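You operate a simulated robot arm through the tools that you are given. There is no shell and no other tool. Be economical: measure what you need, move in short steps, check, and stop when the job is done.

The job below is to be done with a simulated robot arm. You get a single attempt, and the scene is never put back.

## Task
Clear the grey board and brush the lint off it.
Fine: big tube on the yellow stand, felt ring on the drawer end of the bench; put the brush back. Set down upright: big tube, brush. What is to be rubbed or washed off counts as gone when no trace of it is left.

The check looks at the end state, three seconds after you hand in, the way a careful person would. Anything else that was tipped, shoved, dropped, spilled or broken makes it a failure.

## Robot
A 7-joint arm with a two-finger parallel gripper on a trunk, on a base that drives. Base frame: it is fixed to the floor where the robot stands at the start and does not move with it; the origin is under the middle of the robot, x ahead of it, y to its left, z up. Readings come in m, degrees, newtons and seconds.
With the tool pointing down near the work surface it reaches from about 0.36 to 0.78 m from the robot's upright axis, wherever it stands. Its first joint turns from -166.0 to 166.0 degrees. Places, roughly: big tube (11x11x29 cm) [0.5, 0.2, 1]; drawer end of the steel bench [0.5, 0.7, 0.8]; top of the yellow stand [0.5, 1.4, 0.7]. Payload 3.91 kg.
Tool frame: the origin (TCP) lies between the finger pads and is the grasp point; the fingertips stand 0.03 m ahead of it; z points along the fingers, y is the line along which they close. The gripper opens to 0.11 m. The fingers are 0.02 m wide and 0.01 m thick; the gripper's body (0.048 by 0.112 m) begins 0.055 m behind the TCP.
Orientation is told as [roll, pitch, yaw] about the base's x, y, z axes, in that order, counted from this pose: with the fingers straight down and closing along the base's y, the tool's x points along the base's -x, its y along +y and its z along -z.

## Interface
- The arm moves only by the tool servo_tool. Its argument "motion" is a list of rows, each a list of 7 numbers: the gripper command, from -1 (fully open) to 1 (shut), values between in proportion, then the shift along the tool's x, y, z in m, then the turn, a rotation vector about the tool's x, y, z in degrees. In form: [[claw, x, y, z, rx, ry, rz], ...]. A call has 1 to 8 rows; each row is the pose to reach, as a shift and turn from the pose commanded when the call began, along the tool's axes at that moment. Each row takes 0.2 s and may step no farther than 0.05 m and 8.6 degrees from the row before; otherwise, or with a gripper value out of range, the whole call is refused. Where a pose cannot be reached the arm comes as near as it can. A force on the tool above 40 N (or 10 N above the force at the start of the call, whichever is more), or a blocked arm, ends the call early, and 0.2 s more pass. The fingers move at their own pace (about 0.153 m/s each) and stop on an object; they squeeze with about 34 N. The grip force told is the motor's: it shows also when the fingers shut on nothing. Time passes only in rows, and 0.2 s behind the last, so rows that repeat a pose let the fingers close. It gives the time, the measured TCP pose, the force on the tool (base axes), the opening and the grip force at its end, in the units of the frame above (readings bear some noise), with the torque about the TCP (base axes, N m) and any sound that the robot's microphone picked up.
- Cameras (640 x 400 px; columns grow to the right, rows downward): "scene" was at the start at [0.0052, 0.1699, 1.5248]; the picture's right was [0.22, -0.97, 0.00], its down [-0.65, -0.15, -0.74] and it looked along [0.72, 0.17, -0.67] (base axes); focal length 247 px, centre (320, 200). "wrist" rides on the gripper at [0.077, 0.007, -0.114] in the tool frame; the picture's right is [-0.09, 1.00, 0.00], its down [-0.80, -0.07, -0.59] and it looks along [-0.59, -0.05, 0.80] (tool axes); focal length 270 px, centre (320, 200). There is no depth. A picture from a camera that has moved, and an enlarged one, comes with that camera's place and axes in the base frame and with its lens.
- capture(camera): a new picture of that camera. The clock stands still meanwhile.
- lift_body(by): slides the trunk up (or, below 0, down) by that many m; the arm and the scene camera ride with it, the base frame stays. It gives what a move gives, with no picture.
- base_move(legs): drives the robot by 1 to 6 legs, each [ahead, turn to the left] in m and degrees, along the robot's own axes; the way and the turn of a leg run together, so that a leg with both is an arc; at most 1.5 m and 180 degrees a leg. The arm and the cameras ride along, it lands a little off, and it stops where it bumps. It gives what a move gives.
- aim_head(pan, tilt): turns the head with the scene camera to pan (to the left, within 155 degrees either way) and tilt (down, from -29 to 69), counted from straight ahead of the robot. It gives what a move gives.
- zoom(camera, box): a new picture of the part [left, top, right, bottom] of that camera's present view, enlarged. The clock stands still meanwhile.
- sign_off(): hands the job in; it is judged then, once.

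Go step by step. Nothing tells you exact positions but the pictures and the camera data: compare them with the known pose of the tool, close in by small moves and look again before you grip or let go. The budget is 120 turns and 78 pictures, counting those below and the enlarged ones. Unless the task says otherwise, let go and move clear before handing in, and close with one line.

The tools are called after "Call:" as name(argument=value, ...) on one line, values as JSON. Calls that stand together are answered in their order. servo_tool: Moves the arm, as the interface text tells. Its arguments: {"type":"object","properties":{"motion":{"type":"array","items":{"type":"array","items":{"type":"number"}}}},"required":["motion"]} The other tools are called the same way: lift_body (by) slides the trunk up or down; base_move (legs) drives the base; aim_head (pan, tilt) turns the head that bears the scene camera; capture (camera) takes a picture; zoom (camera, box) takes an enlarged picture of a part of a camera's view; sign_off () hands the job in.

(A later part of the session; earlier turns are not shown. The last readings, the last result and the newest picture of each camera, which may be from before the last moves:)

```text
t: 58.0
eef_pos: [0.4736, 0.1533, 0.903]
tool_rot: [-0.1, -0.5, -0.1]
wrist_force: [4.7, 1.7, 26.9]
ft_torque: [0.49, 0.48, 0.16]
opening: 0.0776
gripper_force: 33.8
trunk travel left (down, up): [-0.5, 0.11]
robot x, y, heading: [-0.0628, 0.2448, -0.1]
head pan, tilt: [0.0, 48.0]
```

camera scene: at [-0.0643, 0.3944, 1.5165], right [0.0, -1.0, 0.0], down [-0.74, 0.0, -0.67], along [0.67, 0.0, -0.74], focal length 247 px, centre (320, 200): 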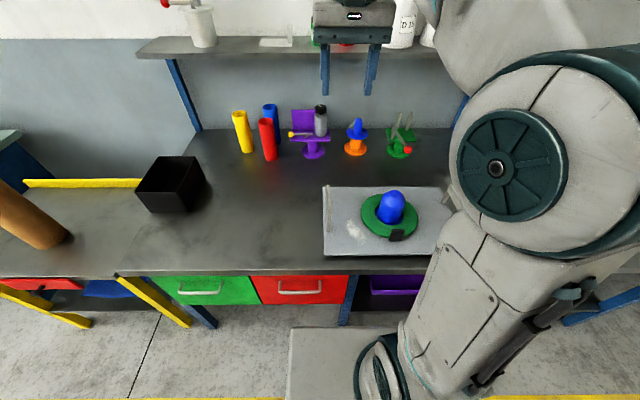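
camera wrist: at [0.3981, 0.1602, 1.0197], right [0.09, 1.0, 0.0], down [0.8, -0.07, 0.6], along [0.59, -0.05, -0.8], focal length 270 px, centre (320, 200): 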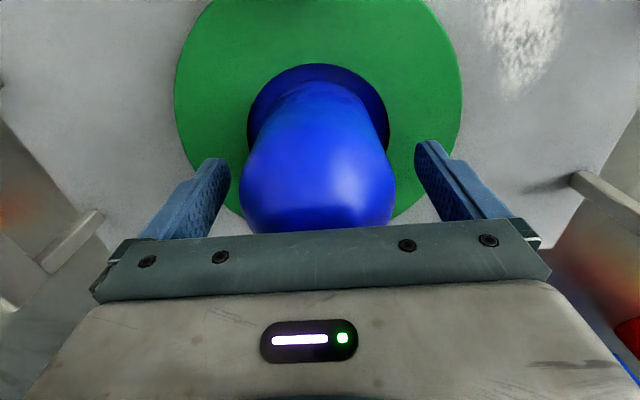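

The board is seated. I'll release and rise straight up.

Call:
servo_tool(motion=[[1, 0, 0, -0.0015, 0, 0, 0], [0.2, 0, 0, -0.0015, 0, 0, 0], [-0.5, 0, 0, -0.0015, 0, 0, 0], [-1, 0, 0, -0.0015, 0, 0, 0], [-1, 0, 0, -0.0015, 0, 0, 0]])

Call:
servo_tool(motion=[[-1, 0, 0, -0.04, 0, 0, 0], [-1, 0, 0, -0.08, 0, 0, 0], [-1, 0.03, 0, -0.12, 0, 0, 0], [-1, 0.06, 0, -0.16, 0, 0, 0]])

Call:
capture(camera="wrist")

Call:
zoom(camera="scene", box=[310, 150, 460, 270])

```text
t: 59.2
eef_pos: [0.4751, 0.1523, 0.9016]
tool_rot: [0.0, 0.0, -0.1]
wrist_force: [0.5, -0.7, 0.5]
ft_torque: [0.0, 0.01, 0.04]
opening: 0.11
gripper_force: 0.0
trunk travel left (down, up): [-0.5, 0.11]
robot x, y, heading: [-0.0706, 0.2437, 0.1]
head pan, tilt: [0.0, 48.0]
```

```text
t: 60.2
eef_pos: [0.4111, 0.1541, 1.0629]
tool_rot: [-0.1, -0.1, 0.0]
wrist_force: [0.2, 0.1, 0.6]
ft_torque: [0.0, -0.01, 0.0]
opening: 0.11
gripper_force: 0.1
trunk travel left (down, up): [-0.5, 0.11]
robot x, y, heading: [-0.0659, 0.2456, -0.1]
head pan, tilt: [0.0, 48.0]
```

```text
42 pictures are left
camera wrist: at [0.3336, 0.1608, 1.1778], right [0.09, 1.0, 0.0], down [0.8, -0.07, 0.6], along [0.59, -0.05, -0.8], focal length 270 px, centre (320, 200)
```

wrist: 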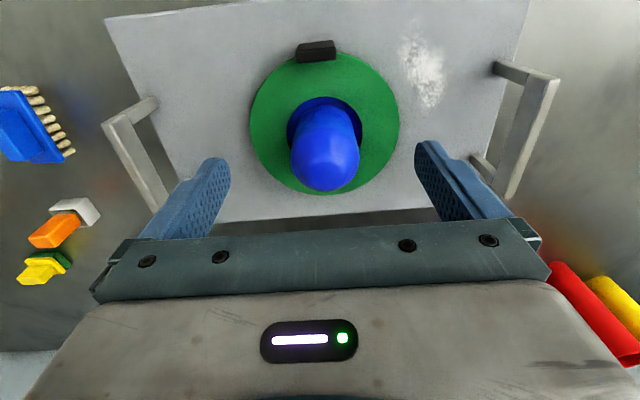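

```text
3.33 times, centred on (385, 210) of scene
camera zoom: at [-0.0653, 0.3945, 1.5164], right [0.0, -1.0, 0.0], down [-0.74, 0.0, -0.67], along [0.67, 0.0, -0.74], focal length 824 px, centre (103, 167)
```

zoom: 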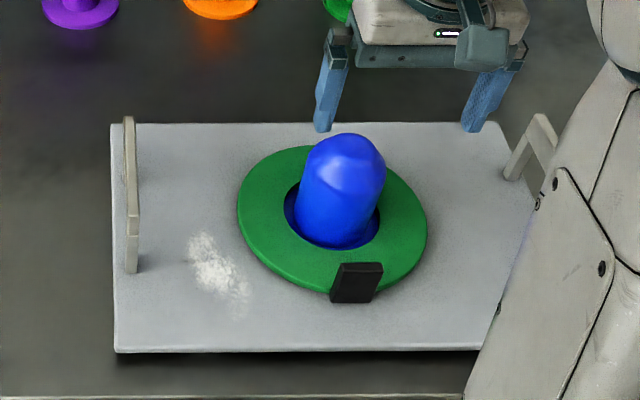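

The board is back in place. Next is the felt ring, which has a black tab on its near edge at about (0.376, 0.153). I'll take a closer look at the tab.

Call:
zoom(camera="wrist", box=[230, 20, 430, 150])

Call:
zoom(camera="scene", box=[360, 190, 430, 250])

```text
3.08 times, centred on (330, 85) of wrist
camera zoom: at [0.3336, 0.1608, 1.1778], right [0.09, 1.0, 0.0], down [0.8, -0.07, 0.6], along [0.59, -0.05, -0.8], focal length 832 px, centre (289, 554)
```

zoom: 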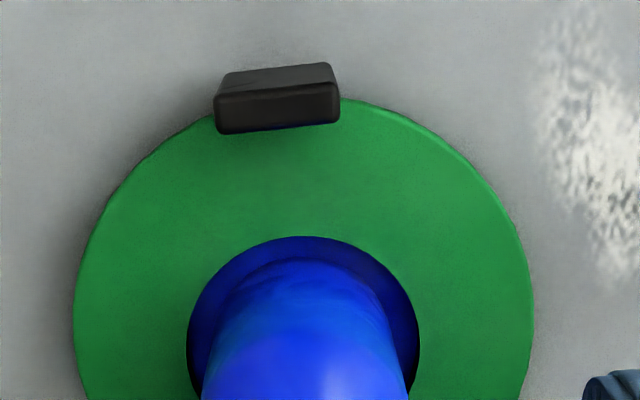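

```text
6.67 times, centred on (395, 220) of scene
camera zoom: at [-0.0653, 0.3945, 1.5164], right [0.0, -1.0, 0.0], down [-0.74, 0.0, -0.67], along [0.67, 0.0, -0.74], focal length 1648 px, centre (-180, 67)
```

zoom: 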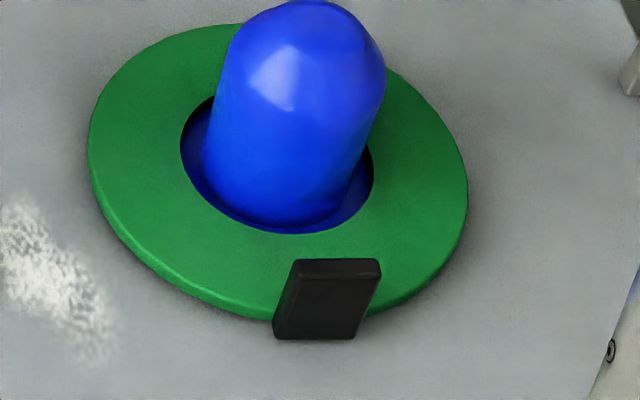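

The tab is about 4.3 cm wide and 1.2 cm thick, with its top at z ≈ 0.858, at (0.381, 0.153). I'll grip it across its width, keeping the fingertips just above the felt.

Call:
servo_tool(motion=[[-0.3, 0.01, 0, 0.04, 0, 0, 0], [-0.3, 0.02, 0, 0.08, 0, 0, 0], [-0.3, 0.03, -0.001, 0.12, 0, 0, 0], [-0.3, 0.03, -0.001, 0.16, 0, 0, 0], [-0.3, 0.03, -0.001, 0.18, 0, 0, 0]])

Call:
capture(camera="wrist")

Call:
zoom(camera="scene", box=[350, 180, 440, 250])

```text
t: 61.5
eef_pos: [0.3856, 0.1536, 0.8799]
tool_rot: [0.1, -0.1, -0.1]
wrist_force: [-0.3, 0.5, -0.9]
ft_torque: [-0.01, 0.03, -0.01]
opening: 0.0715
gripper_force: 0.1
trunk travel left (down, up): [-0.5, 0.11]
robot x, y, heading: [-0.0666, 0.2401, -0.4]
head pan, tilt: [0.0, 48.0]
```

```text
38 pictures are left
camera wrist: at [0.3081, 0.1606, 0.9947], right [0.09, 1.0, 0.0], down [0.8, -0.07, 0.6], along [0.59, -0.05, -0.8], focal length 270 px, centre (320, 200)
```

wrist: 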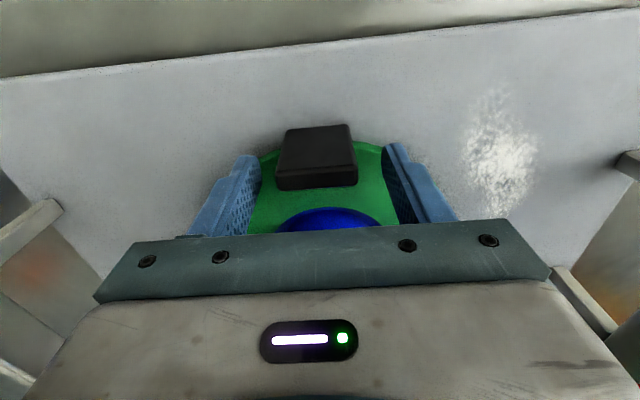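

```text
5.71 times, centred on (395, 215) of scene
camera zoom: at [-0.0639, 0.3943, 1.5165], right [0.0, -1.0, 0.0], down [-0.74, 0.0, -0.67], along [0.67, 0.0, -0.74], focal length 1413 px, centre (-109, 114)
```

zoom: 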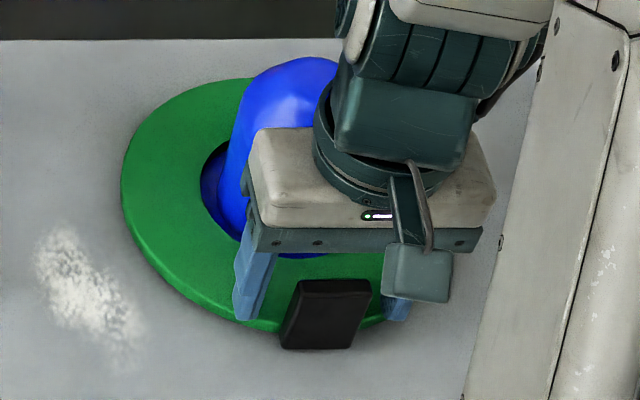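

Call:
servo_tool(motion=[[-0.3, -0.004, -0.003, 0.005, 0, 0, 0], [-0.3, -0.004, -0.003, 0.01, 0, 0, 0], [-0.3, -0.004, -0.003, 0.013, 0, 0, 0]])

Call:
servo_tool(motion=[[-0.3, 0, 0, 0.003, 0, 0, 0], [-0.3, 0, 0, 0.005, 0, 0, 0]])

Call:
capture(camera="wrist")

```text
t: 62.2
eef_pos: [0.3884, 0.1488, 0.8712]
tool_rot: [-0.1, -0.3, -0.1]
wrist_force: [-4.1, 1.6, 14.6]
ft_torque: [0.04, -0.05, 0.04]
opening: 0.0715
gripper_force: 0.0
trunk travel left (down, up): [-0.5, 0.11]
robot x, y, heading: [-0.0661, 0.2445, -0.2]
head pan, tilt: [0.0, 48.0]
```

```text
t: 62.7
eef_pos: [0.3884, 0.1498, 0.8714]
tool_rot: [-0.2, -0.5, -0.1]
wrist_force: [-9.6, 1.8, 27.0]
ft_torque: [0.11, -0.01, 0.02]
opening: 0.0715
gripper_force: 0.0
trunk travel left (down, up): [-0.5, 0.11]
robot x, y, heading: [-0.0677, 0.2432, -0.2]
head pan, tilt: [0.0, 48.0]
stopped in row 2: the force on the tool passed its limit (the readings are from after the stop); the commanded pose is now the measured one
```

```text
36 pictures are left
camera wrist: at [0.31, 0.1561, 0.9841], right [0.09, 1.0, 0.0], down [0.8, -0.07, 0.6], along [0.6, -0.05, -0.8], focal length 270 px, centre (320, 200)
```

wrist: 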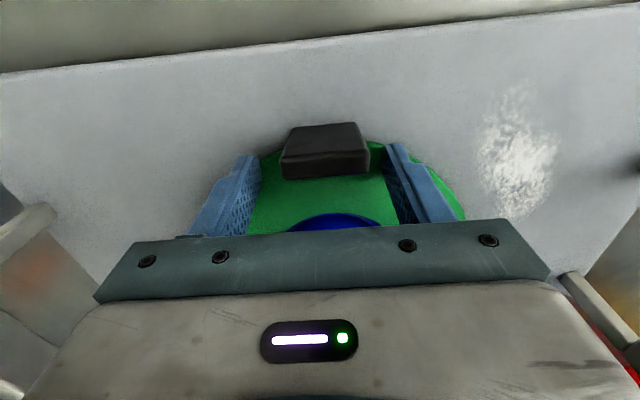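

The fingertips touch the felt at z = 0.841, and the tab sits 12 mm nearer the robot, at x ≈ 0.376. I'll lift 2 mm, shift back and close.

Call:
servo_tool(motion=[[-0.3, 0, 0, -0.003, 0, 0, 0], [-0.3, 0.006, 0.001, -0.003, 0, 0, 0], [-0.3, 0.013, 0.001, -0.003, 0, 0, 0], [-0.3, 0.013, 0.001, -0.002, 0, 0, 0]])

Call:
capture(camera="wrist")

```text
t: 63.7
eef_pos: [0.3765, 0.1494, 0.8699]
tool_rot: [-0.1, -0.4, -0.1]
wrist_force: [1.1, 0.5, 3.5]
ft_torque: [0.07, -0.08, 0.01]
opening: 0.0715
gripper_force: 0.1
trunk travel left (down, up): [-0.5, 0.11]
robot x, y, heading: [-0.0688, 0.2442, -0.2]
head pan, tilt: [0.0, 48.0]
```

```text
35 pictures are left
camera wrist: at [0.3001, 0.1566, 0.9838], right [0.09, 1.0, 0.0], down [0.8, -0.07, 0.6], along [0.6, -0.05, -0.8], focal length 270 px, centre (320, 200)
```

wrist: 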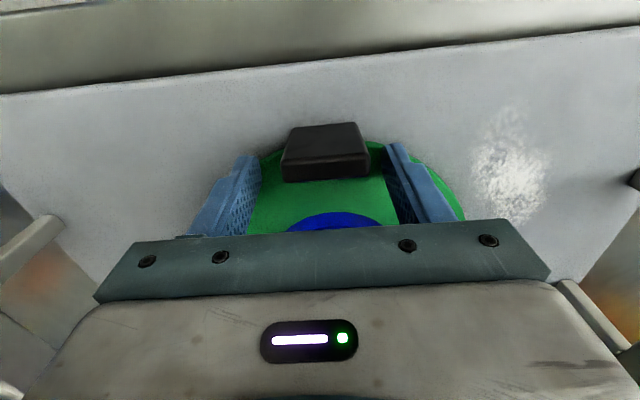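

The felt was dragged along under the tips, which is harmless. I'll lift clear first, then shift.

Call:
servo_tool(motion=[[-0.3, 0, 0, -0.01, 0, 0, 0], [-0.3, 0, 0, -0.01, 0, 0, 0], [-0.3, 0.012, 0.001, -0.01, 0, 0, 0], [-0.3, 0.012, 0.001, -0.003, 0, 0, 0]])

Call:
capture(camera="wrist")

```text
t: 64.7
eef_pos: [0.3648, 0.1511, 0.8733]
tool_rot: [-0.1, -0.4, -0.1]
wrist_force: [-0.5, -0.7, 0.1]
ft_torque: [-0.01, 0.01, 0.02]
opening: 0.0716
gripper_force: 0.1
trunk travel left (down, up): [-0.5, 0.11]
robot x, y, heading: [-0.068, 0.2417, -0.3]
head pan, tilt: [0.0, 48.0]
```

```text
34 pictures are left
camera wrist: at [0.288, 0.158, 0.9873], right [0.09, 1.0, 0.0], down [0.8, -0.07, 0.6], along [0.6, -0.05, -0.8], focal length 270 px, centre (320, 200)
```

wrist: 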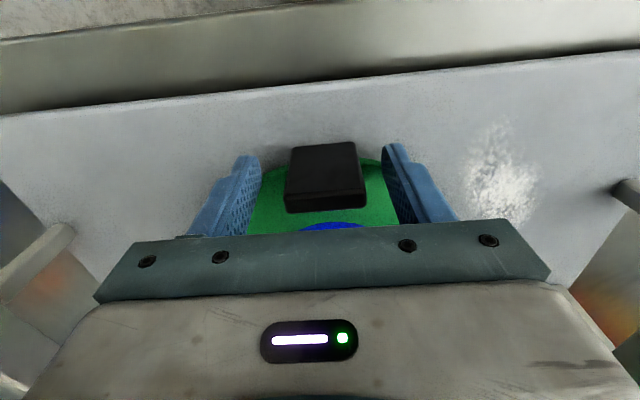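

The tab is now centred between the fingers, so I'll close and lift slightly.

Call:
servo_tool(motion=[[0, -0.002, 0.001, 0.0, 0, 0, 0], [0.3, -0.002, 0.001, 0.0, 0, 0, 0], [0.6, -0.002, 0.001, 0.0, 0, 0, 0], [1, -0.002, 0.001, 0.0, 0, 0, 0], [1, -0.002, 0.001, 0, 0, 0, 0]])

Call:
servo_tool(motion=[[1, 0, 0, -0.01, 0, 0, 0], [1, 0, 0, -0.02, 0, 0, 0], [1, 0, 0, -0.03, 0, 0, 0]])

Call:
zoom(camera="scene", box=[310, 150, 460, 270])

```text
t: 65.9
eef_pos: [0.3671, 0.1533, 0.8749]
tool_rot: [-0.1, -0.3, -0.1]
wrist_force: [-0.5, 1.1, -0.5]
ft_torque: [0.04, 0.01, 0.03]
opening: 0.0392
gripper_force: 33.7
trunk travel left (down, up): [-0.5, 0.11]
robot x, y, heading: [-0.0675, 0.2423, -0.4]
head pan, tilt: [0.0, 48.0]
```

```text
t: 66.7
eef_pos: [0.3662, 0.1521, 0.9024]
tool_rot: [-0.2, -0.3, -0.1]
wrist_force: [-0.4, -0.7, -0.6]
ft_torque: [-0.01, 0.08, 0.0]
opening: 0.0391
gripper_force: 33.9
trunk travel left (down, up): [-0.5, 0.11]
robot x, y, heading: [-0.0691, 0.2432, -0.1]
head pan, tilt: [0.0, 48.0]
```

```text
3.33 times, centred on (385, 210) of scene
camera zoom: at [-0.0644, 0.3944, 1.5165], right [0.0, -1.0, 0.0], down [-0.74, 0.0, -0.67], along [0.67, 0.0, -0.74], focal length 824 px, centre (103, 167)
```

zoom: 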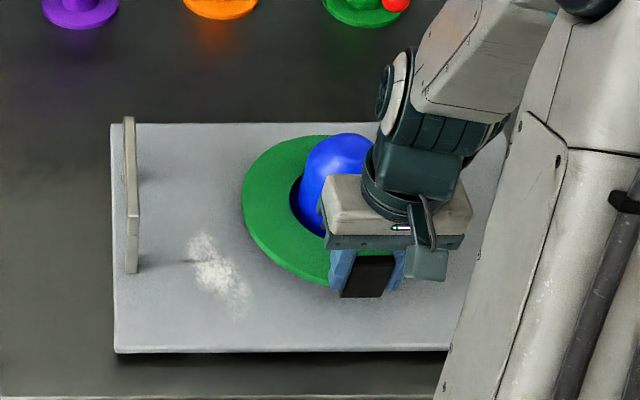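

The ring is gripped and lifting level. I'll continue straight up past the peg.

Call:
servo_tool(motion=[[1, -0.004, 0, -0.02, 0, 0, 0], [1, -0.006, 0, -0.05, 0, 0, 0], [1, -0.006, 0, -0.08, 0, 0, 0], [1, -0.006, 0, -0.11, 0, 0, 0], [1, -0.006, 0, -0.15, 0, 0, 0], [1, -0.006, 0, -0.18, 0, 0, 0]])

Call:
capture(camera="scene")

```text
t: 68.1
eef_pos: [0.3709, 0.1508, 1.0829]
tool_rot: [-0.2, -0.4, -0.1]
wrist_force: [0.1, 0.2, -0.3]
ft_torque: [0.0, 0.0, 0.05]
opening: 0.0394
gripper_force: 34.4
trunk travel left (down, up): [-0.5, 0.11]
robot x, y, heading: [-0.0659, 0.2405, -0.3]
head pan, tilt: [0.0, 48.0]
```

```text
32 pictures are left
camera scene: at [-0.0647, 0.3944, 1.5164], right [0.0, -1.0, 0.0], down [-0.74, 0.0, -0.67], along [0.67, 0.0, -0.74], focal length 247 px, centre (320, 200)
```

scene: 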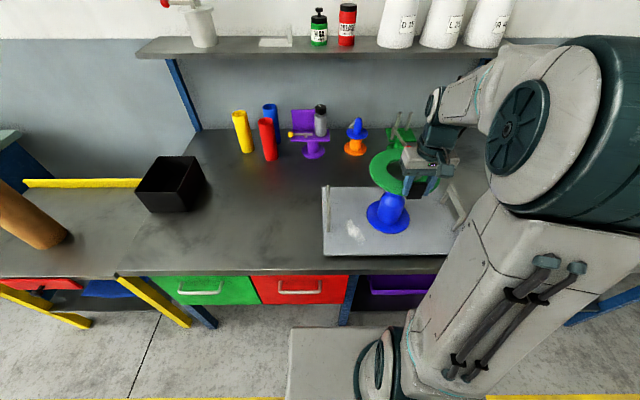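

The ring is off the peg, which turns out to be a flanged post fixed to the board. I'll carry the ring left to the drawer end, with its centre near (0.49, 0.70).

Call:
servo_tool(motion=[[1, 0, 0.045, 0, 0, 0, 0], [1, 0, 0.09, 0, 0, 0, 0], [1, 0, 0.135, 0, 0, 0, 0], [1, 0, 0.18, 0, 0, 0, 0], [1, 0, 0.225, 0, 0, 0, 0], [1, 0, 0.27, 0, 0, 0, 0]])

Call:
servo_tool(motion=[[1, -0.005, 0.045, 0, 0, 0, 0], [1, -0.01, 0.09, 0, 0, 0, 0], [1, -0.015, 0.135, 0.03, 0, 0, 0], [1, -0.015, 0.18, 0.05, 0, 0, 0], [1, -0.015, 0.225, 0.07, 0, 0, 0], [1, -0.015, 0.27, 0.09, 0, 0, 0], [1, -0.015, 0.28, 0.12, 0, 0, 0]])

Call:
capture(camera="scene")

```text
t: 69.5
eef_pos: [0.3744, 0.4241, 1.0851]
tool_rot: [-0.2, -0.3, -0.1]
wrist_force: [0.6, 0.0, -0.3]
ft_torque: [-0.02, 0.05, -0.03]
opening: 0.0391
gripper_force: 33.9
trunk travel left (down, up): [-0.5, 0.11]
robot x, y, heading: [-0.0654, 0.2454, -0.1]
head pan, tilt: [0.0, 48.0]
```

```text
refused: row 3 steps farther than a row can; nothing moved
```

```text
31 pictures are left
camera scene: at [-0.0641, 0.3952, 1.5164], right [0.0, -1.0, 0.0], down [-0.74, 0.0, -0.67], along [0.67, 0.0, -0.74], focal length 247 px, centre (320, 200)
```

scene: 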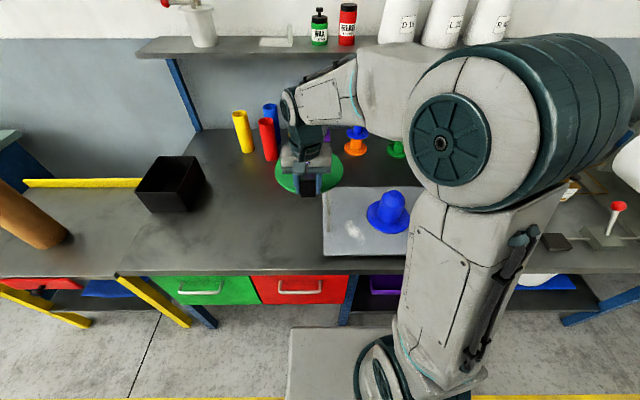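

Call:
servo_tool(motion=[[1, -0.005, 0.045, 0, 0, 0, 0], [1, -0.01, 0.09, 0, 0, 0, 0], [1, -0.015, 0.13, 0.02, 0, 0, 0], [1, -0.015, 0.17, 0.04, 0, 0, 0], [1, -0.015, 0.21, 0.06, 0, 0, 0], [1, -0.015, 0.25, 0.08, 0, 0, 0], [1, -0.015, 0.275, 0.11, 0, 0, 0], [1, -0.015, 0.275, 0.15, 0, 0, 0]])

Call:
capture(camera="scene")

```text
t: 71.3
eef_pos: [0.3857, 0.699, 0.9344]
tool_rot: [-0.1, -0.4, -0.1]
wrist_force: [1.0, 0.0, -0.4]
ft_torque: [0.0, 0.08, -0.02]
opening: 0.0391
gripper_force: 33.7
trunk travel left (down, up): [-0.5, 0.11]
robot x, y, heading: [-0.0692, 0.2427, -0.4]
head pan, tilt: [0.0, 48.0]
```

```text
30 pictures are left
camera scene: at [-0.0639, 0.395, 1.5164], right [0.0, -1.0, 0.0], down [-0.74, 0.0, -0.67], along [0.67, 0.0, -0.74], focal length 247 px, centre (320, 200)
```

scene: 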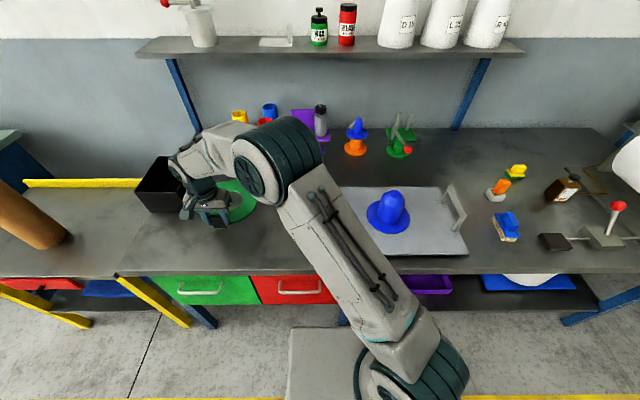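

Call:
servo_tool(motion=[[1, 0, 0, 0.02, 0, 0, 0], [1, 0, 0, 0.045, 0, 0, 0], [1, 0, 0, 0.065, 0, 0, 0], [1, 0, 0, 0.075, 0, 0, 0]])

Call:
servo_tool(motion=[[1, 0, 0, 0.003, 0, 0, 0], [1, 0, 0, 0.006, 0, 0, 0], [1, 0, 0, 0.009, 0, 0, 0]])

Call:
zoom(camera="scene", box=[150, 150, 290, 260])

```text
t: 72.3
eef_pos: [0.3873, 0.6976, 0.8566]
tool_rot: [-0.1, -0.3, -0.1]
wrist_force: [-0.1, 1.3, -0.3]
ft_torque: [0.03, 0.1, -0.03]
opening: 0.039
gripper_force: 34.1
trunk travel left (down, up): [-0.5, 0.11]
robot x, y, heading: [-0.0625, 0.2428, -0.1]
head pan, tilt: [0.0, 48.0]
```

```text
t: 73.1
eef_pos: [0.3871, 0.6966, 0.8494]
tool_rot: [0.0, -0.4, -0.1]
wrist_force: [0.3, 0.4, -0.6]
ft_torque: [-0.01, 0.03, 0.02]
opening: 0.039
gripper_force: 33.7
trunk travel left (down, up): [-0.5, 0.11]
robot x, y, heading: [-0.0689, 0.2443, -0.0]
head pan, tilt: [0.0, 48.0]
```

```text
3.64 times, centred on (220, 205) of scene
camera zoom: at [-0.0643, 0.3947, 1.5164], right [0.0, -1.0, 0.0], down [-0.74, 0.0, -0.67], along [0.67, 0.0, -0.74], focal length 899 px, centre (684, 182)
```

zoom: 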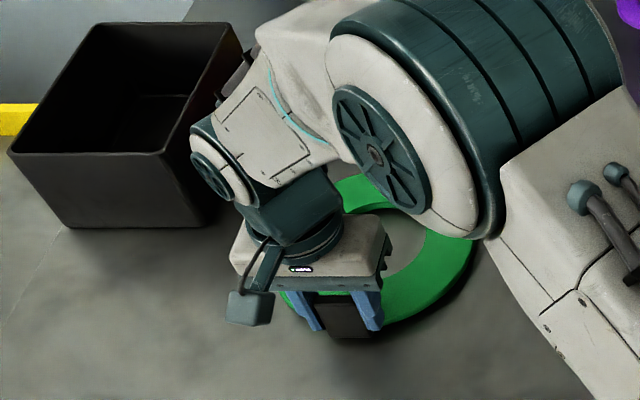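

Call:
servo_tool(motion=[[1, 0, 0, 0.003, 0, 0, 0], [1, 0, 0, 0.006, 0, 0, 0]])

Call:
servo_tool(motion=[[1, 0, 0, 0.002, 0, 0, 0], [1, 0, 0, 0.004, 0, 0, 0]])

```text
t: 73.7
eef_pos: [0.3875, 0.6983, 0.8409]
tool_rot: [-0.2, -0.4, -0.1]
wrist_force: [-0.3, -0.2, 0.5]
ft_torque: [0.03, -0.02, 0.01]
opening: 0.0394
gripper_force: 34.0
trunk travel left (down, up): [-0.5, 0.11]
robot x, y, heading: [-0.0686, 0.2441, -0.1]
head pan, tilt: [0.0, 48.0]
```

```text
t: 74.3
eef_pos: [0.3881, 0.6967, 0.8428]
tool_rot: [0.2, -0.5, 0.0]
wrist_force: [-3.9, -0.6, 26.1]
ft_torque: [-0.55, 0.11, -0.02]
opening: 0.0394
gripper_force: 34.5
trunk travel left (down, up): [-0.5, 0.11]
robot x, y, heading: [-0.0652, 0.2458, -0.2]
head pan, tilt: [0.0, 48.0]
```

Contact is made on the bench. I'll release and retract.

Call:
servo_tool(motion=[[1, 0, 0, -0.002, 0, 0, 0], [0.5, 0, 0, -0.002, 0, 0, 0], [0.1, 0, 0, -0.002, 0, 0, 0], [-0.3, 0, 0, -0.002, 0, 0, 0], [-0.3, 0, 0, -0.002, 0, 0, 0], [-0.3, 0, 0, -0.03, 0, 0, 0], [-0.3, 0, 0, -0.075, 0, 0, 0], [-0.3, 0, 0, -0.12, 0, 0, 0]])

Call:
servo_tool(motion=[[-0.3, 0, -0.03, -0.03, 0, 0, 0], [-0.3, 0, -0.065, -0.06, 0, 0, 0], [-0.3, 0, -0.105, -0.09, 0, 0, 0], [-0.3, 0, -0.15, -0.1, 0, 0, 0], [-0.3, 0, -0.195, -0.1, 0, 0, 0], [-0.3, 0, -0.24, -0.1, 0, 0, 0], [-0.3, 0, -0.285, -0.1, 0, 0, 0], [-0.3, 0, -0.33, -0.1, 0, 0, 0]])

Call:
capture(camera="scene")

```text
t: 76.1
eef_pos: [0.3858, 0.6973, 0.9584]
tool_rot: [-0.2, -0.4, -0.1]
wrist_force: [0.0, 0.0, 0.7]
ft_torque: [0.01, 0.03, 0.01]
opening: 0.0716
gripper_force: 0.0
trunk travel left (down, up): [-0.5, 0.11]
robot x, y, heading: [-0.0675, 0.2443, -0.0]
head pan, tilt: [0.0, 48.0]
```

```text
t: 77.9
eef_pos: [0.3858, 0.3645, 1.0616]
tool_rot: [-0.1, -0.5, -0.2]
wrist_force: [0.4, -0.8, -0.6]
ft_torque: [-0.01, 0.02, 0.01]
opening: 0.0712
gripper_force: 0.0
trunk travel left (down, up): [-0.5, 0.11]
robot x, y, heading: [-0.071, 0.2457, -0.2]
head pan, tilt: [0.0, 48.0]
```

```text
28 pictures are left
camera scene: at [-0.0643, 0.3938, 1.5165], right [0.0, -1.0, 0.0], down [-0.74, 0.0, -0.67], along [0.67, 0.0, -0.74], focal length 247 px, centre (320, 200)
```

scene: 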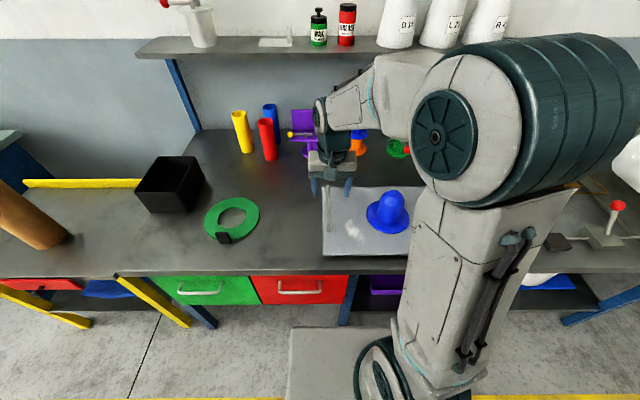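

The ring lies on the drawer end. Next is the brush, near (0.433, -0.244), so I'll move above it.

Call:
servo_tool(motion=[[-0.3, 0, -0.045, 0, 0, 0, 0], [-0.3, 0, -0.09, 0, 0, 0, 0], [-0.3, 0, -0.135, 0, 0, 0, 0], [-0.3, 0, -0.18, 0, 0, 0, 0], [-0.3, 0, -0.225, 0, 0, 0, 0], [-0.3, 0, -0.27, 0, 0, 0, 0], [-0.3, 0, -0.315, 0, 0, 0, 0], [-0.3, 0, -0.35, 0, 0, 0, 0]])

Call:
servo_tool(motion=[[-0.3, -0.005, -0.045, 0, 0, 0, 0], [-0.3, -0.01, -0.09, 0, 0, 0, 0], [-0.3, -0.015, -0.135, 0, 0, 0, 0], [-0.3, -0.02, -0.18, 0, 0, 0, 0], [-0.3, -0.025, -0.22, 0, 0, 0, 0], [-0.3, -0.025, -0.25, 0, 0, 0, 0]])

Call:
capture(camera="wrist")

Call:
aim_head(pan=-25, tilt=48)

Call:
capture(camera="scene")

```text
t: 79.7
eef_pos: [0.3842, 0.0178, 1.0591]
tool_rot: [0.0, -0.4, -0.1]
wrist_force: [-0.2, -0.2, 0.1]
ft_torque: [0.03, -0.03, -0.03]
opening: 0.0716
gripper_force: 0.0
trunk travel left (down, up): [-0.5, 0.11]
robot x, y, heading: [-0.0655, 0.244, -0.2]
head pan, tilt: [0.0, 48.0]
```

```text
t: 81.1
eef_pos: [0.4111, -0.2343, 1.0583]
tool_rot: [0.0, -0.4, -0.1]
wrist_force: [-0.4, 1.3, 1.3]
ft_torque: [0.01, -0.01, -0.01]
opening: 0.0714
gripper_force: 0.0
trunk travel left (down, up): [-0.5, 0.11]
robot x, y, heading: [-0.0689, 0.2426, -0.2]
head pan, tilt: [0.0, 48.0]
```

```text
27 pictures are left
camera wrist: at [0.3327, -0.2278, 1.1723], right [0.09, 1.0, 0.0], down [0.8, -0.07, 0.6], along [0.6, -0.05, -0.8], focal length 270 px, centre (320, 200)
```

wrist: 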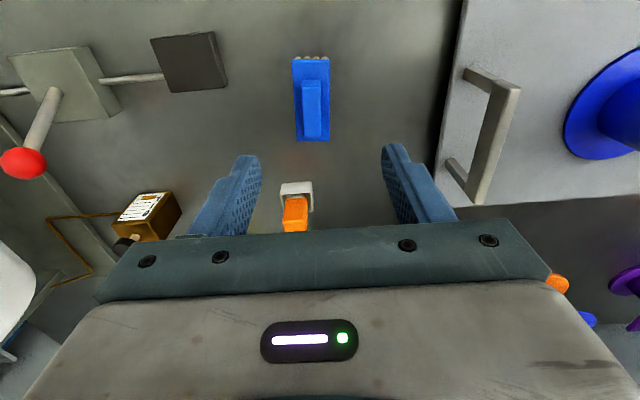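

```text
t: 82.0
eef_pos: [0.4103, -0.2344, 1.0589]
tool_rot: [-0.1, -0.4, -0.2]
wrist_force: [0.4, -0.2, 0.1]
ft_torque: [-0.02, 0.0, 0.01]
opening: 0.0712
gripper_force: 0.0
trunk travel left (down, up): [-0.5, 0.11]
robot x, y, heading: [-0.0693, 0.2434, 0.0]
head pan, tilt: [-25.0, 48.0]
```

```text
26 pictures are left
camera scene: at [-0.0717, 0.3609, 1.5165], right [-0.42, -0.91, 0.0], down [-0.67, 0.31, -0.67], along [0.61, -0.28, -0.74], focal length 247 px, centre (320, 200)
```

scene: 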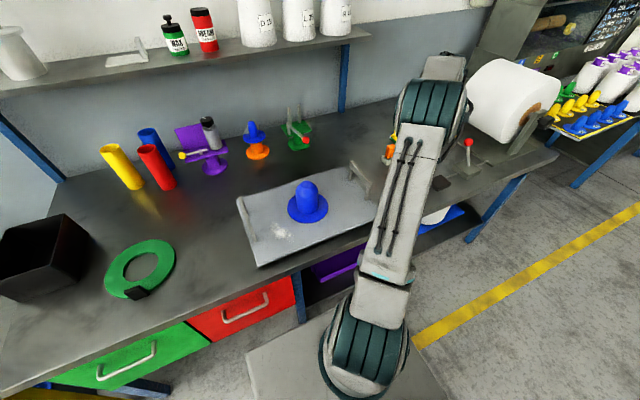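

The brush lies along x, turned about -6°, with its handle at about (0.437, -0.246). I'll descend part way, aligned with it.

Call:
servo_tool(motion=[[-0.3, -0.01, -0.005, 0.04, 0, 0, 3], [-0.3, -0.02, -0.01, 0.08, 0, 0, 6], [-0.3, -0.026, -0.012, 0.115, 0, 0, 6]])

Call:
capture(camera="wrist")

```text
t: 82.8
eef_pos: [0.4401, -0.2456, 0.9442]
tool_rot: [0.0, -0.3, -6.2]
wrist_force: [0.4, -0.8, -0.3]
ft_torque: [0.02, -0.05, 0.0]
opening: 0.0715
gripper_force: 0.0
trunk travel left (down, up): [-0.5, 0.11]
robot x, y, heading: [-0.0651, 0.2447, -0.1]
head pan, tilt: [-25.0, 48.0]
```

```text
25 pictures are left
camera wrist: at [0.3639, -0.2313, 1.0581], right [0.19, 0.98, 0.0], down [0.78, -0.16, 0.6], along [0.59, -0.12, -0.8], focal length 270 px, centre (320, 200)
```

wrist: 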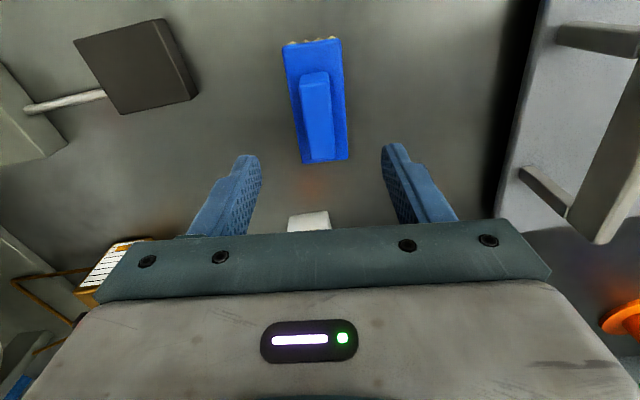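

Call:
servo_tool(motion=[[-0.3, 0, -0.002, 0.03, 0, 0, -4], [-0.3, 0, -0.002, 0.055, 0, 0, -4], [-0.3, 0, -0.002, 0.055, 0, 0, -4]])

Call:
capture(camera="wrist")

Call:
zoom(camera="scene", box=[340, 90, 500, 230])

```text
t: 83.6
eef_pos: [0.4396, -0.2477, 0.8887]
tool_rot: [0.1, -0.4, -2.2]
wrist_force: [-0.2, 0.3, -0.8]
ft_torque: [0.03, 0.0, 0.02]
opening: 0.0714
gripper_force: 0.0
trunk travel left (down, up): [-0.5, 0.11]
robot x, y, heading: [-0.0669, 0.2404, -0.2]
head pan, tilt: [-25.0, 48.0]
```

```text
24 pictures are left
camera wrist: at [0.3616, -0.2388, 1.0026], right [0.12, 0.99, 0.0], down [0.79, -0.1, 0.6], along [0.6, -0.07, -0.8], focal length 270 px, centre (320, 200)
```

wrist: 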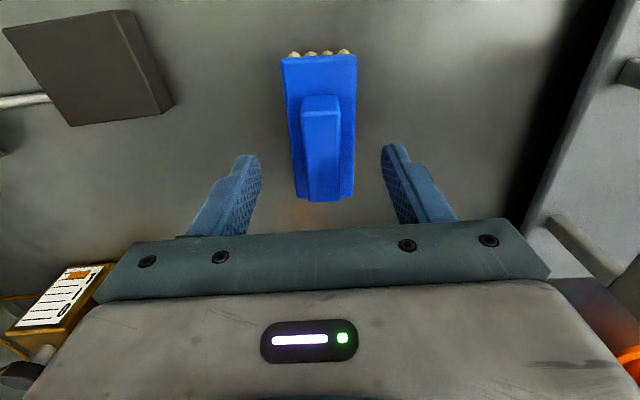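

```text
2.86 times, centred on (420, 160) of scene
camera zoom: at [-0.0717, 0.3609, 1.5165], right [-0.42, -0.91, 0.0], down [-0.67, 0.31, -0.67], along [0.61, -0.28, -0.74], focal length 706 px, centre (34, 314)
```

zoom: 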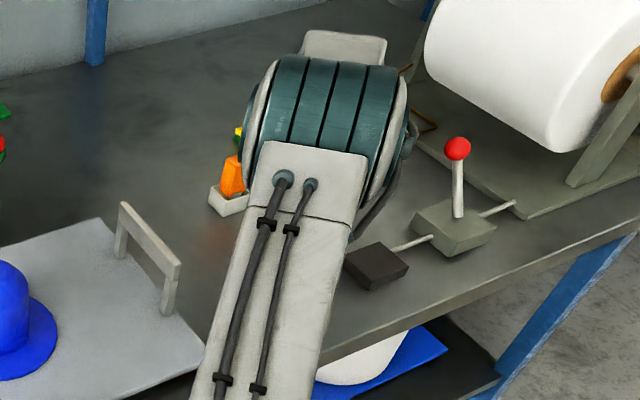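

It's aligned. I'll descend until the tips are just above the plate.

Call:
servo_tool(motion=[[-0.3, 0, 0, 0.01, 0, 0, 0], [-0.3, 0, 0, 0.017, 0, 0, 0], [-0.3, 0, 0, 0.022, 0, 0, 0]])

Call:
capture(camera="wrist")

```text
t: 84.4
eef_pos: [0.4377, -0.2479, 0.8675]
tool_rot: [0.0, -0.3, -2.1]
wrist_force: [-0.4, 0.4, 0.4]
ft_torque: [0.03, 0.03, 0.03]
opening: 0.0715
gripper_force: 0.0
trunk travel left (down, up): [-0.5, 0.11]
robot x, y, heading: [-0.066, 0.2454, -0.1]
head pan, tilt: [-25.0, 48.0]
```

```text
22 pictures are left
camera wrist: at [0.3611, -0.2387, 0.9804], right [0.12, 0.99, 0.0], down [0.79, -0.1, 0.6], along [0.59, -0.07, -0.8], focal length 270 px, centre (320, 200)
```

wrist: 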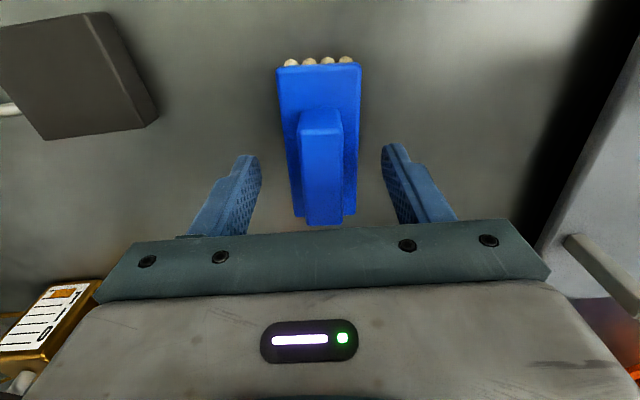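

Call:
servo_tool(motion=[[-0.3, 0, 0, 0.003, 0, 0, 0], [-0.3, 0, 0, 0.006, 0, 0, 0]])

Call:
servo_tool(motion=[[0.2, 0, 0, 0, 0, 0, 0], [0.5, 0, 0, 0, 0, 0, 0], [0.8, 0, 0, 0, 0, 0, 0], [1, 0, 0, 0, 0, 0, 0], [1, 0, 0, 0, 0, 0, 0]])

```text
t: 85.0
eef_pos: [0.4373, -0.2479, 0.8615]
tool_rot: [-0.1, -0.4, -2.2]
wrist_force: [0.1, 0.1, -0.1]
ft_torque: [0.02, 0.0, 0.01]
opening: 0.0716
gripper_force: 0.1
trunk travel left (down, up): [-0.5, 0.11]
robot x, y, heading: [-0.0659, 0.2445, 0.1]
head pan, tilt: [-25.0, 48.0]
```

```text
t: 86.2
eef_pos: [0.4361, -0.2484, 0.8602]
tool_rot: [0.0, -0.3, -2.1]
wrist_force: [0.0, -0.8, 0.5]
ft_torque: [-0.02, -0.07, 0.0]
opening: 0.044
gripper_force: 34.3
trunk travel left (down, up): [-0.5, 0.11]
robot x, y, heading: [-0.063, 0.2458, -0.3]
head pan, tilt: [-25.0, 48.0]
```

An opening of 44 mm means I caught the plate rather than the handle. I'll open, rise 9 mm and grip the handle itself.

Call:
servo_tool(motion=[[0.5, 0, 0, 0, 0, 0, 0], [-0.2, 0, 0, 0, 0, 0, 0], [-0.2, 0, 0, -0.009, 0, 0, 0], [-0.2, 0, 0, -0.009, 0, 0, 0], [0.3, 0, 0, -0.009, 0, 0, 0], [0.6, 0, 0, -0.009, 0, 0, 0], [1, 0, 0, -0.009, 0, 0, 0], [1, 0, 0, -0.009, 0, 0, 0]])

Call:
capture(camera="wrist")

```text
t: 88.0
eef_pos: [0.438, -0.2464, 0.87]
tool_rot: [0.1, -0.4, -2.1]
wrist_force: [0.0, 0.4, 0.8]
ft_torque: [0.06, 0.05, -0.02]
opening: 0.0211
gripper_force: 34.2
trunk travel left (down, up): [-0.5, 0.11]
robot x, y, heading: [-0.0698, 0.2446, -0.2]
head pan, tilt: [-25.0, 48.0]
```

```text
21 pictures are left
camera wrist: at [0.3606, -0.2374, 0.9837], right [0.12, 0.99, 0.0], down [0.79, -0.1, 0.6], along [0.6, -0.07, -0.8], focal length 270 px, centre (320, 200)
```

wrist: 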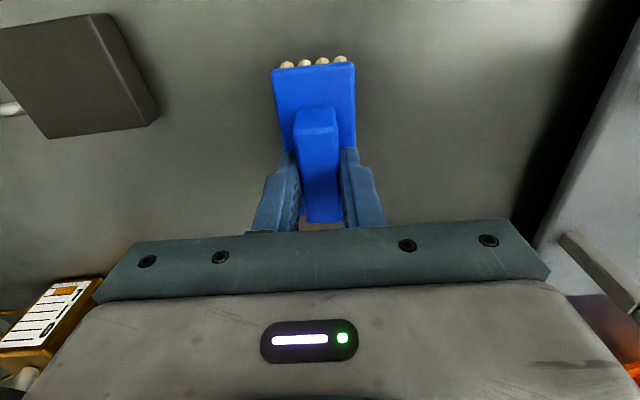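

The handle is gripped properly (21 mm). The rest pose to return to is TCP (0.438, -0.247, 0.870). I'll lift and carry the brush over to the lint at about (0.41, 0.28).

Call:
servo_tool(motion=[[1, 0, 0, -0.03, 0, 0, 0], [1, 0, 0, -0.07, 0, 0, 0], [1, 0, 0, -0.11, 0, 0, 0], [1, 0, 0, -0.15, 0, 0, 0], [1, 0, 0, -0.19, 0, 0, 0], [1, 0.004, 0.045, -0.19, 0, 0, 0], [1, 0.008, 0.09, -0.19, 0, 0, 0]])

Call:
servo_tool(motion=[[1, 0.005, 0.048, 0, 0, 0, 0], [1, 0.009, 0.096, 0, 0, 0, 0], [1, 0.013, 0.144, 0, 0, 0, 0], [1, 0.017, 0.192, 0, 0, 0, 0], [1, 0.021, 0.24, 0, 0, 0, 0], [1, 0.026, 0.288, 0, 0, 0, 0], [1, 0.03, 0.336, 0, 0, 0, 0], [1, 0.034, 0.384, 0, 0, 0, 0]])

Call:
servo_tool(motion=[[1, 0.005, 0.04, 0.03, 0, 0, 0], [1, 0.005, 0.045, 0.07, 0, 0, 0], [1, 0.005, 0.045, 0.1, 0, 0, 0]])

Call:
capture(camera="wrist")

```text
t: 89.6
eef_pos: [0.4303, -0.1551, 1.0582]
tool_rot: [-0.1, -0.4, -2.1]
wrist_force: [0.1, -0.1, -1.0]
ft_torque: [0.0, -0.05, 0.0]
opening: 0.0209
gripper_force: 34.0
trunk travel left (down, up): [-0.5, 0.11]
robot x, y, heading: [-0.0699, 0.2421, 0.1]
head pan, tilt: [-25.0, 48.0]
```

```text
t: 91.4
eef_pos: [0.4118, 0.2286, 1.0598]
tool_rot: [-0.1, -0.4, -2.0]
wrist_force: [0.1, -0.3, -1.3]
ft_torque: [0.0, 0.0, 0.01]
opening: 0.0211
gripper_force: 33.5
trunk travel left (down, up): [-0.5, 0.11]
robot x, y, heading: [-0.068, 0.2444, 0.2]
head pan, tilt: [-25.0, 48.0]
```

```text
refused: row 1 steps farther than a row can; nothing moved
```

```text
20 pictures are left
camera wrist: at [0.3342, 0.238, 1.1727], right [0.12, 0.99, 0.0], down [0.79, -0.1, 0.6], along [0.6, -0.08, -0.8], focal length 270 px, centre (320, 200)
```

wrist: 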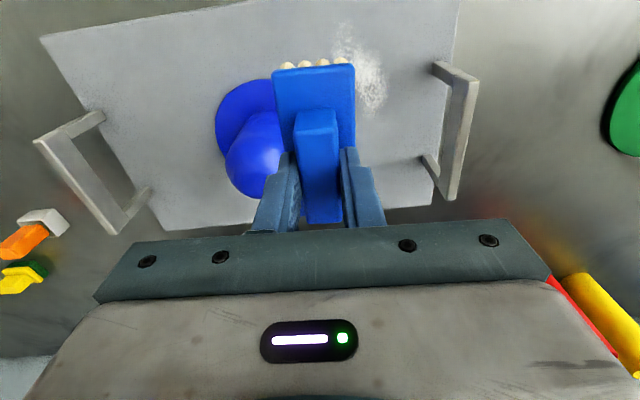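

The lint spans x 0.36–0.465 and y 0.245–0.31. I'll lower the brush onto it.

Call:
servo_tool(motion=[[1, 0, 0.02, 0.03, 0, 0, 0], [1, 0, 0.05, 0.06, 0, 0, 0], [1, 0, 0.05, 0.1, 0, 0, 0], [1, 0, 0.05, 0.14, 0, 0, 0], [1, 0, 0.05, 0.15, 0, 0, 0]])

Call:
servo_tool(motion=[[1, 0, 0, 0.003, 0, 0, 0], [1, 0, 0, 0.006, 0, 0, 0]])

Call:
servo_tool(motion=[[1, 0, 0, 0.002, 0, 0, 0], [1, 0, 0, 0.003, 0, 0, 0]])

```text
t: 92.6
eef_pos: [0.4162, 0.2773, 0.9102]
tool_rot: [-0.1, -0.5, -2.2]
wrist_force: [0.5, 0.1, -0.6]
ft_torque: [0.02, 0.02, 0.02]
opening: 0.0211
gripper_force: 33.9
trunk travel left (down, up): [-0.5, 0.11]
robot x, y, heading: [-0.0682, 0.2414, -0.1]
head pan, tilt: [-25.0, 48.0]
```

```text
t: 93.2
eef_pos: [0.4147, 0.2768, 0.9046]
tool_rot: [-0.1, -0.3, -2.2]
wrist_force: [0.3, 0.1, -0.5]
ft_torque: [0.0, -0.03, -0.06]
opening: 0.021
gripper_force: 33.9
trunk travel left (down, up): [-0.5, 0.11]
robot x, y, heading: [-0.0653, 0.2449, -0.2]
head pan, tilt: [-25.0, 48.0]
```

```text
t: 93.8
eef_pos: [0.4144, 0.2772, 0.9011]
tool_rot: [0.0, -0.4, -2.1]
wrist_force: [-0.1, -0.5, -0.5]
ft_torque: [0.01, 0.01, 0.0]
opening: 0.0211
gripper_force: 34.5
trunk travel left (down, up): [-0.5, 0.11]
robot x, y, heading: [-0.0669, 0.2421, -0.0]
head pan, tilt: [-25.0, 48.0]
```

Call:
servo_tool(motion=[[1, 0, 0, 0.001, 0, 0, 0], [1, 0, 0, 0.002, 0, 0, 0]])

Call:
servo_tool(motion=[[1, 0, 0, 0.001, 0, 0, 0], [1, 0, 0, 0.001, 0, 0, 0]])

```text
t: 94.4
eef_pos: [0.4136, 0.2781, 0.8983]
tool_rot: [0.0, -0.4, -2.1]
wrist_force: [1.0, -0.4, -0.6]
ft_torque: [-0.03, 0.0, -0.05]
opening: 0.0209
gripper_force: 33.6
trunk travel left (down, up): [-0.5, 0.11]
robot x, y, heading: [-0.0666, 0.2436, -0.2]
head pan, tilt: [-25.0, 48.0]
```

```text
t: 95.0
eef_pos: [0.4147, 0.2782, 0.8975]
tool_rot: [-0.2, -0.3, -2.2]
wrist_force: [0.4, -0.2, -1.0]
ft_torque: [-0.01, -0.01, -0.03]
opening: 0.021
gripper_force: 34.4
trunk travel left (down, up): [-0.5, 0.11]
robot x, y, heading: [-0.0698, 0.2428, -0.3]
head pan, tilt: [-25.0, 48.0]
```

Call:
servo_tool(motion=[[1, 0, 0, 0.002, 0, 0, 0], [1, 0, 0, 0.003, 0, 0, 0]])

Call:
servo_tool(motion=[[1, 0, 0, 0.001, 0, 0, 0], [1, 0, 0, 0.002, 0, 0, 0]])

Call:
servo_tool(motion=[[1, 0, 0, 0.001, 0, 0, 0], [1, 0, 0, 0.001, 0, 0, 0]])

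```text
t: 95.6
eef_pos: [0.4143, 0.2798, 0.8964]
tool_rot: [0.0, -0.5, -2.1]
wrist_force: [-1.0, -1.2, 18.8]
ft_torque: [-0.01, 0.85, 0.0]
opening: 0.0208
gripper_force: 34.2
trunk travel left (down, up): [-0.5, 0.11]
robot x, y, heading: [-0.0691, 0.2446, 0.0]
head pan, tilt: [-25.0, 48.0]
```

```text
t: 96.2
eef_pos: [0.4141, 0.2792, 0.8966]
tool_rot: [0.0, -0.6, -2.0]
wrist_force: [1.7, -1.0, 37.1]
ft_torque: [-0.02, 0.13, 0.01]
opening: 0.0212
gripper_force: 34.1
trunk travel left (down, up): [-0.5, 0.11]
robot x, y, heading: [-0.0666, 0.2443, 0.1]
head pan, tilt: [-25.0, 48.0]
```

```text
t: 96.7
eef_pos: [0.4144, 0.2781, 0.8953]
tool_rot: [0.0, -0.8, -2.2]
wrist_force: [-8.0, -0.6, 25.3]
ft_torque: [-0.01, 0.82, 0.03]
opening: 0.0212
gripper_force: 34.5
trunk travel left (down, up): [-0.5, 0.11]
robot x, y, heading: [-0.0696, 0.2382, 0.0]
head pan, tilt: [-25.0, 48.0]
stopped in row 2: the force on the tool passed its limit (the readings are from after the stop); the commanded pose is now the measured one
```

The bristles are on the board. I'll ease to a light pressure and make a test stroke.

Call:
servo_tool(motion=[[1, 0, 0, -0.0015, 0, 0, 0], [1, 0, 0, -0.0015, 0, 0, 0], [1, 0, 0.015, -0.0015, 0, 0, 0], [1, 0, 0.035, -0.0015, 0, 0, 0]])

Call:
servo_tool(motion=[[1, 0, -0.02, 0, 0, 0, 0], [1, 0, -0.04, 0, 0, 0, 0], [1, 0, -0.06, 0, 0, 0, 0], [1, 0, -0.075, 0, 0, 0, 0]])

Call:
capture(camera="wrist")

```text
t: 97.7
eef_pos: [0.4177, 0.3138, 0.8954]
tool_rot: [0.1, -0.7, -2.1]
wrist_force: [0.6, -2.0, 7.6]
ft_torque: [-0.04, -0.24, -0.05]
opening: 0.0209
gripper_force: 33.8
trunk travel left (down, up): [-0.5, 0.11]
robot x, y, heading: [-0.0683, 0.2456, 0.1]
head pan, tilt: [-25.0, 48.0]
```

```text
t: 98.7
eef_pos: [0.4118, 0.2393, 0.8973]
tool_rot: [0.0, -0.7, -2.1]
wrist_force: [0.5, 5.1, 12.9]
ft_torque: [0.24, 0.26, 0.01]
opening: 0.0209
gripper_force: 34.4
trunk travel left (down, up): [-0.5, 0.11]
robot x, y, heading: [-0.0685, 0.2451, 0.2]
head pan, tilt: [-25.0, 48.0]
```

```text
19 pictures are left
camera wrist: at [0.3358, 0.2487, 1.0092], right [0.12, 0.99, 0.0], down [0.79, -0.1, 0.6], along [0.6, -0.07, -0.8], focal length 270 px, centre (320, 200)
```

wrist: 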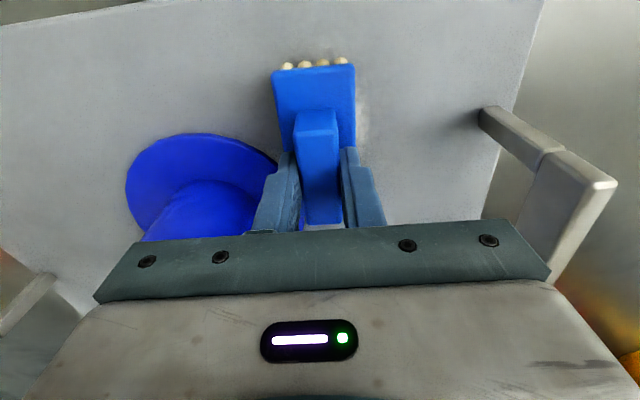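

The test stroke removed most of it. I'll add more strokes with small x offsets.

Call:
servo_tool(motion=[[1, 0, 0.025, 0, 0, 0, 0], [1, 0, 0.05, 0, 0, 0, 0], [1, 0, 0.08, 0, 0, 0, 0], [1, 0.018, 0.08, 0, 0, 0, 0], [1, 0.018, 0.055, 0, 0, 0, 0], [1, 0.018, 0.03, 0, 0, 0, 0], [1, 0.018, 0.005, 0, 0, 0, 0]])

Call:
servo_tool(motion=[[1, -0.02, 0.01, 0, 0, 0, 0], [1, -0.04, 0.02, 0, 0, 0, 0], [1, -0.04, 0.045, 0, 0, 0, 0], [1, -0.04, 0.075, 0, 0, 0, 0], [1, -0.018, 0.075, 0, 0, 0, 0], [1, -0.018, 0.045, 0, 0, 0, 0], [1, -0.018, 0.02, 0, 0, 0, 0]])

Call:
servo_tool(motion=[[1, 0, 0, -0.03, 0, 0, 0], [1, 0, 0, -0.07, 0, 0, 0], [1, 0, 0, -0.11, 0, 0, 0], [1, 0, -0.04, -0.13, 0, 0, 0], [1, 0, -0.085, -0.14, 0, 0, 0]])

Call:
capture(camera="wrist")

```text
t: 99.8
eef_pos: [0.3986, 0.315, 0.8952]
tool_rot: [0.2, -1.0, -1.7]
wrist_force: [-3.4, 0.6, 18.2]
ft_torque: [-0.25, 0.83, -0.11]
opening: 0.0213
gripper_force: 34.2
trunk travel left (down, up): [-0.5, 0.11]
robot x, y, heading: [-0.066, 0.2404, 0.3]
head pan, tilt: [-25.0, 48.0]
stopped in row 5: the force on the tool passed its limit (the readings are from after the stop); the commanded pose is now the measured one
```

```text
t: 101.2
eef_pos: [0.4176, 0.369, 0.8959]
tool_rot: [0.5, -1.3, -1.6]
wrist_force: [-3.6, -5.4, 19.5]
ft_torque: [-0.78, 0.75, -0.05]
opening: 0.0208
gripper_force: 34.1
trunk travel left (down, up): [-0.5, 0.11]
robot x, y, heading: [-0.0701, 0.2401, 0.7]
head pan, tilt: [-25.0, 48.0]
stopped in row 7: the force on the tool passed its limit (the readings are from after the stop); the commanded pose is now the measured one
```

```text
t: 102.4
eef_pos: [0.4166, 0.2868, 1.0352]
tool_rot: [0.6, -1.0, -1.4]
wrist_force: [-0.1, 0.4, -1.3]
ft_torque: [0.04, 0.01, -0.01]
opening: 0.0212
gripper_force: 34.2
trunk travel left (down, up): [-0.5, 0.11]
robot x, y, heading: [-0.0663, 0.2463, 0.3]
head pan, tilt: [-25.0, 48.0]
```

```text
18 pictures are left
camera wrist: at [0.3379, 0.2946, 1.1481], right [0.11, 0.99, 0.01], down [0.79, -0.1, 0.61], along [0.6, -0.06, -0.79], focal length 270 px, centre (320, 200)
```

wrist: 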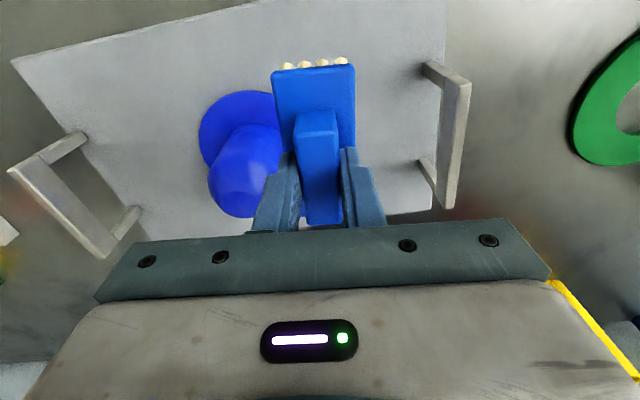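

Two strokes stopped early on the force limit, and the second one ran close to the handle. I'll check whether the board shifted and whether any lint remains.

Call:
aim_head(pan=0, tilt=48)

Call:
zoom(camera="scene", box=[310, 150, 460, 270])

```text
t: 103.3
eef_pos: [0.4152, 0.2895, 1.0356]
tool_rot: [0.5, -1.0, -1.4]
wrist_force: [-0.3, 0.3, -1.3]
ft_torque: [-0.03, 0.03, 0.02]
opening: 0.0209
gripper_force: 34.3
trunk travel left (down, up): [-0.5, 0.11]
robot x, y, heading: [-0.0671, 0.2412, 0.6]
head pan, tilt: [0.0, 48.0]
```

```text
3.33 times, centred on (385, 210) of scene
camera zoom: at [-0.0651, 0.3943, 1.5165], right [0.01, -1.0, 0.0], down [-0.74, 0.0, -0.67], along [0.67, 0.0, -0.74], focal length 824 px, centre (103, 167)
```

zoom: 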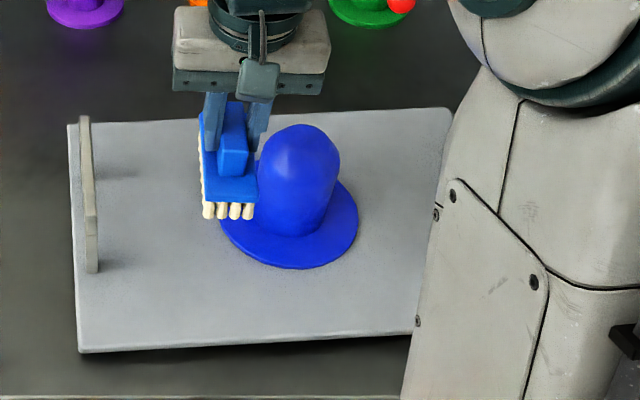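

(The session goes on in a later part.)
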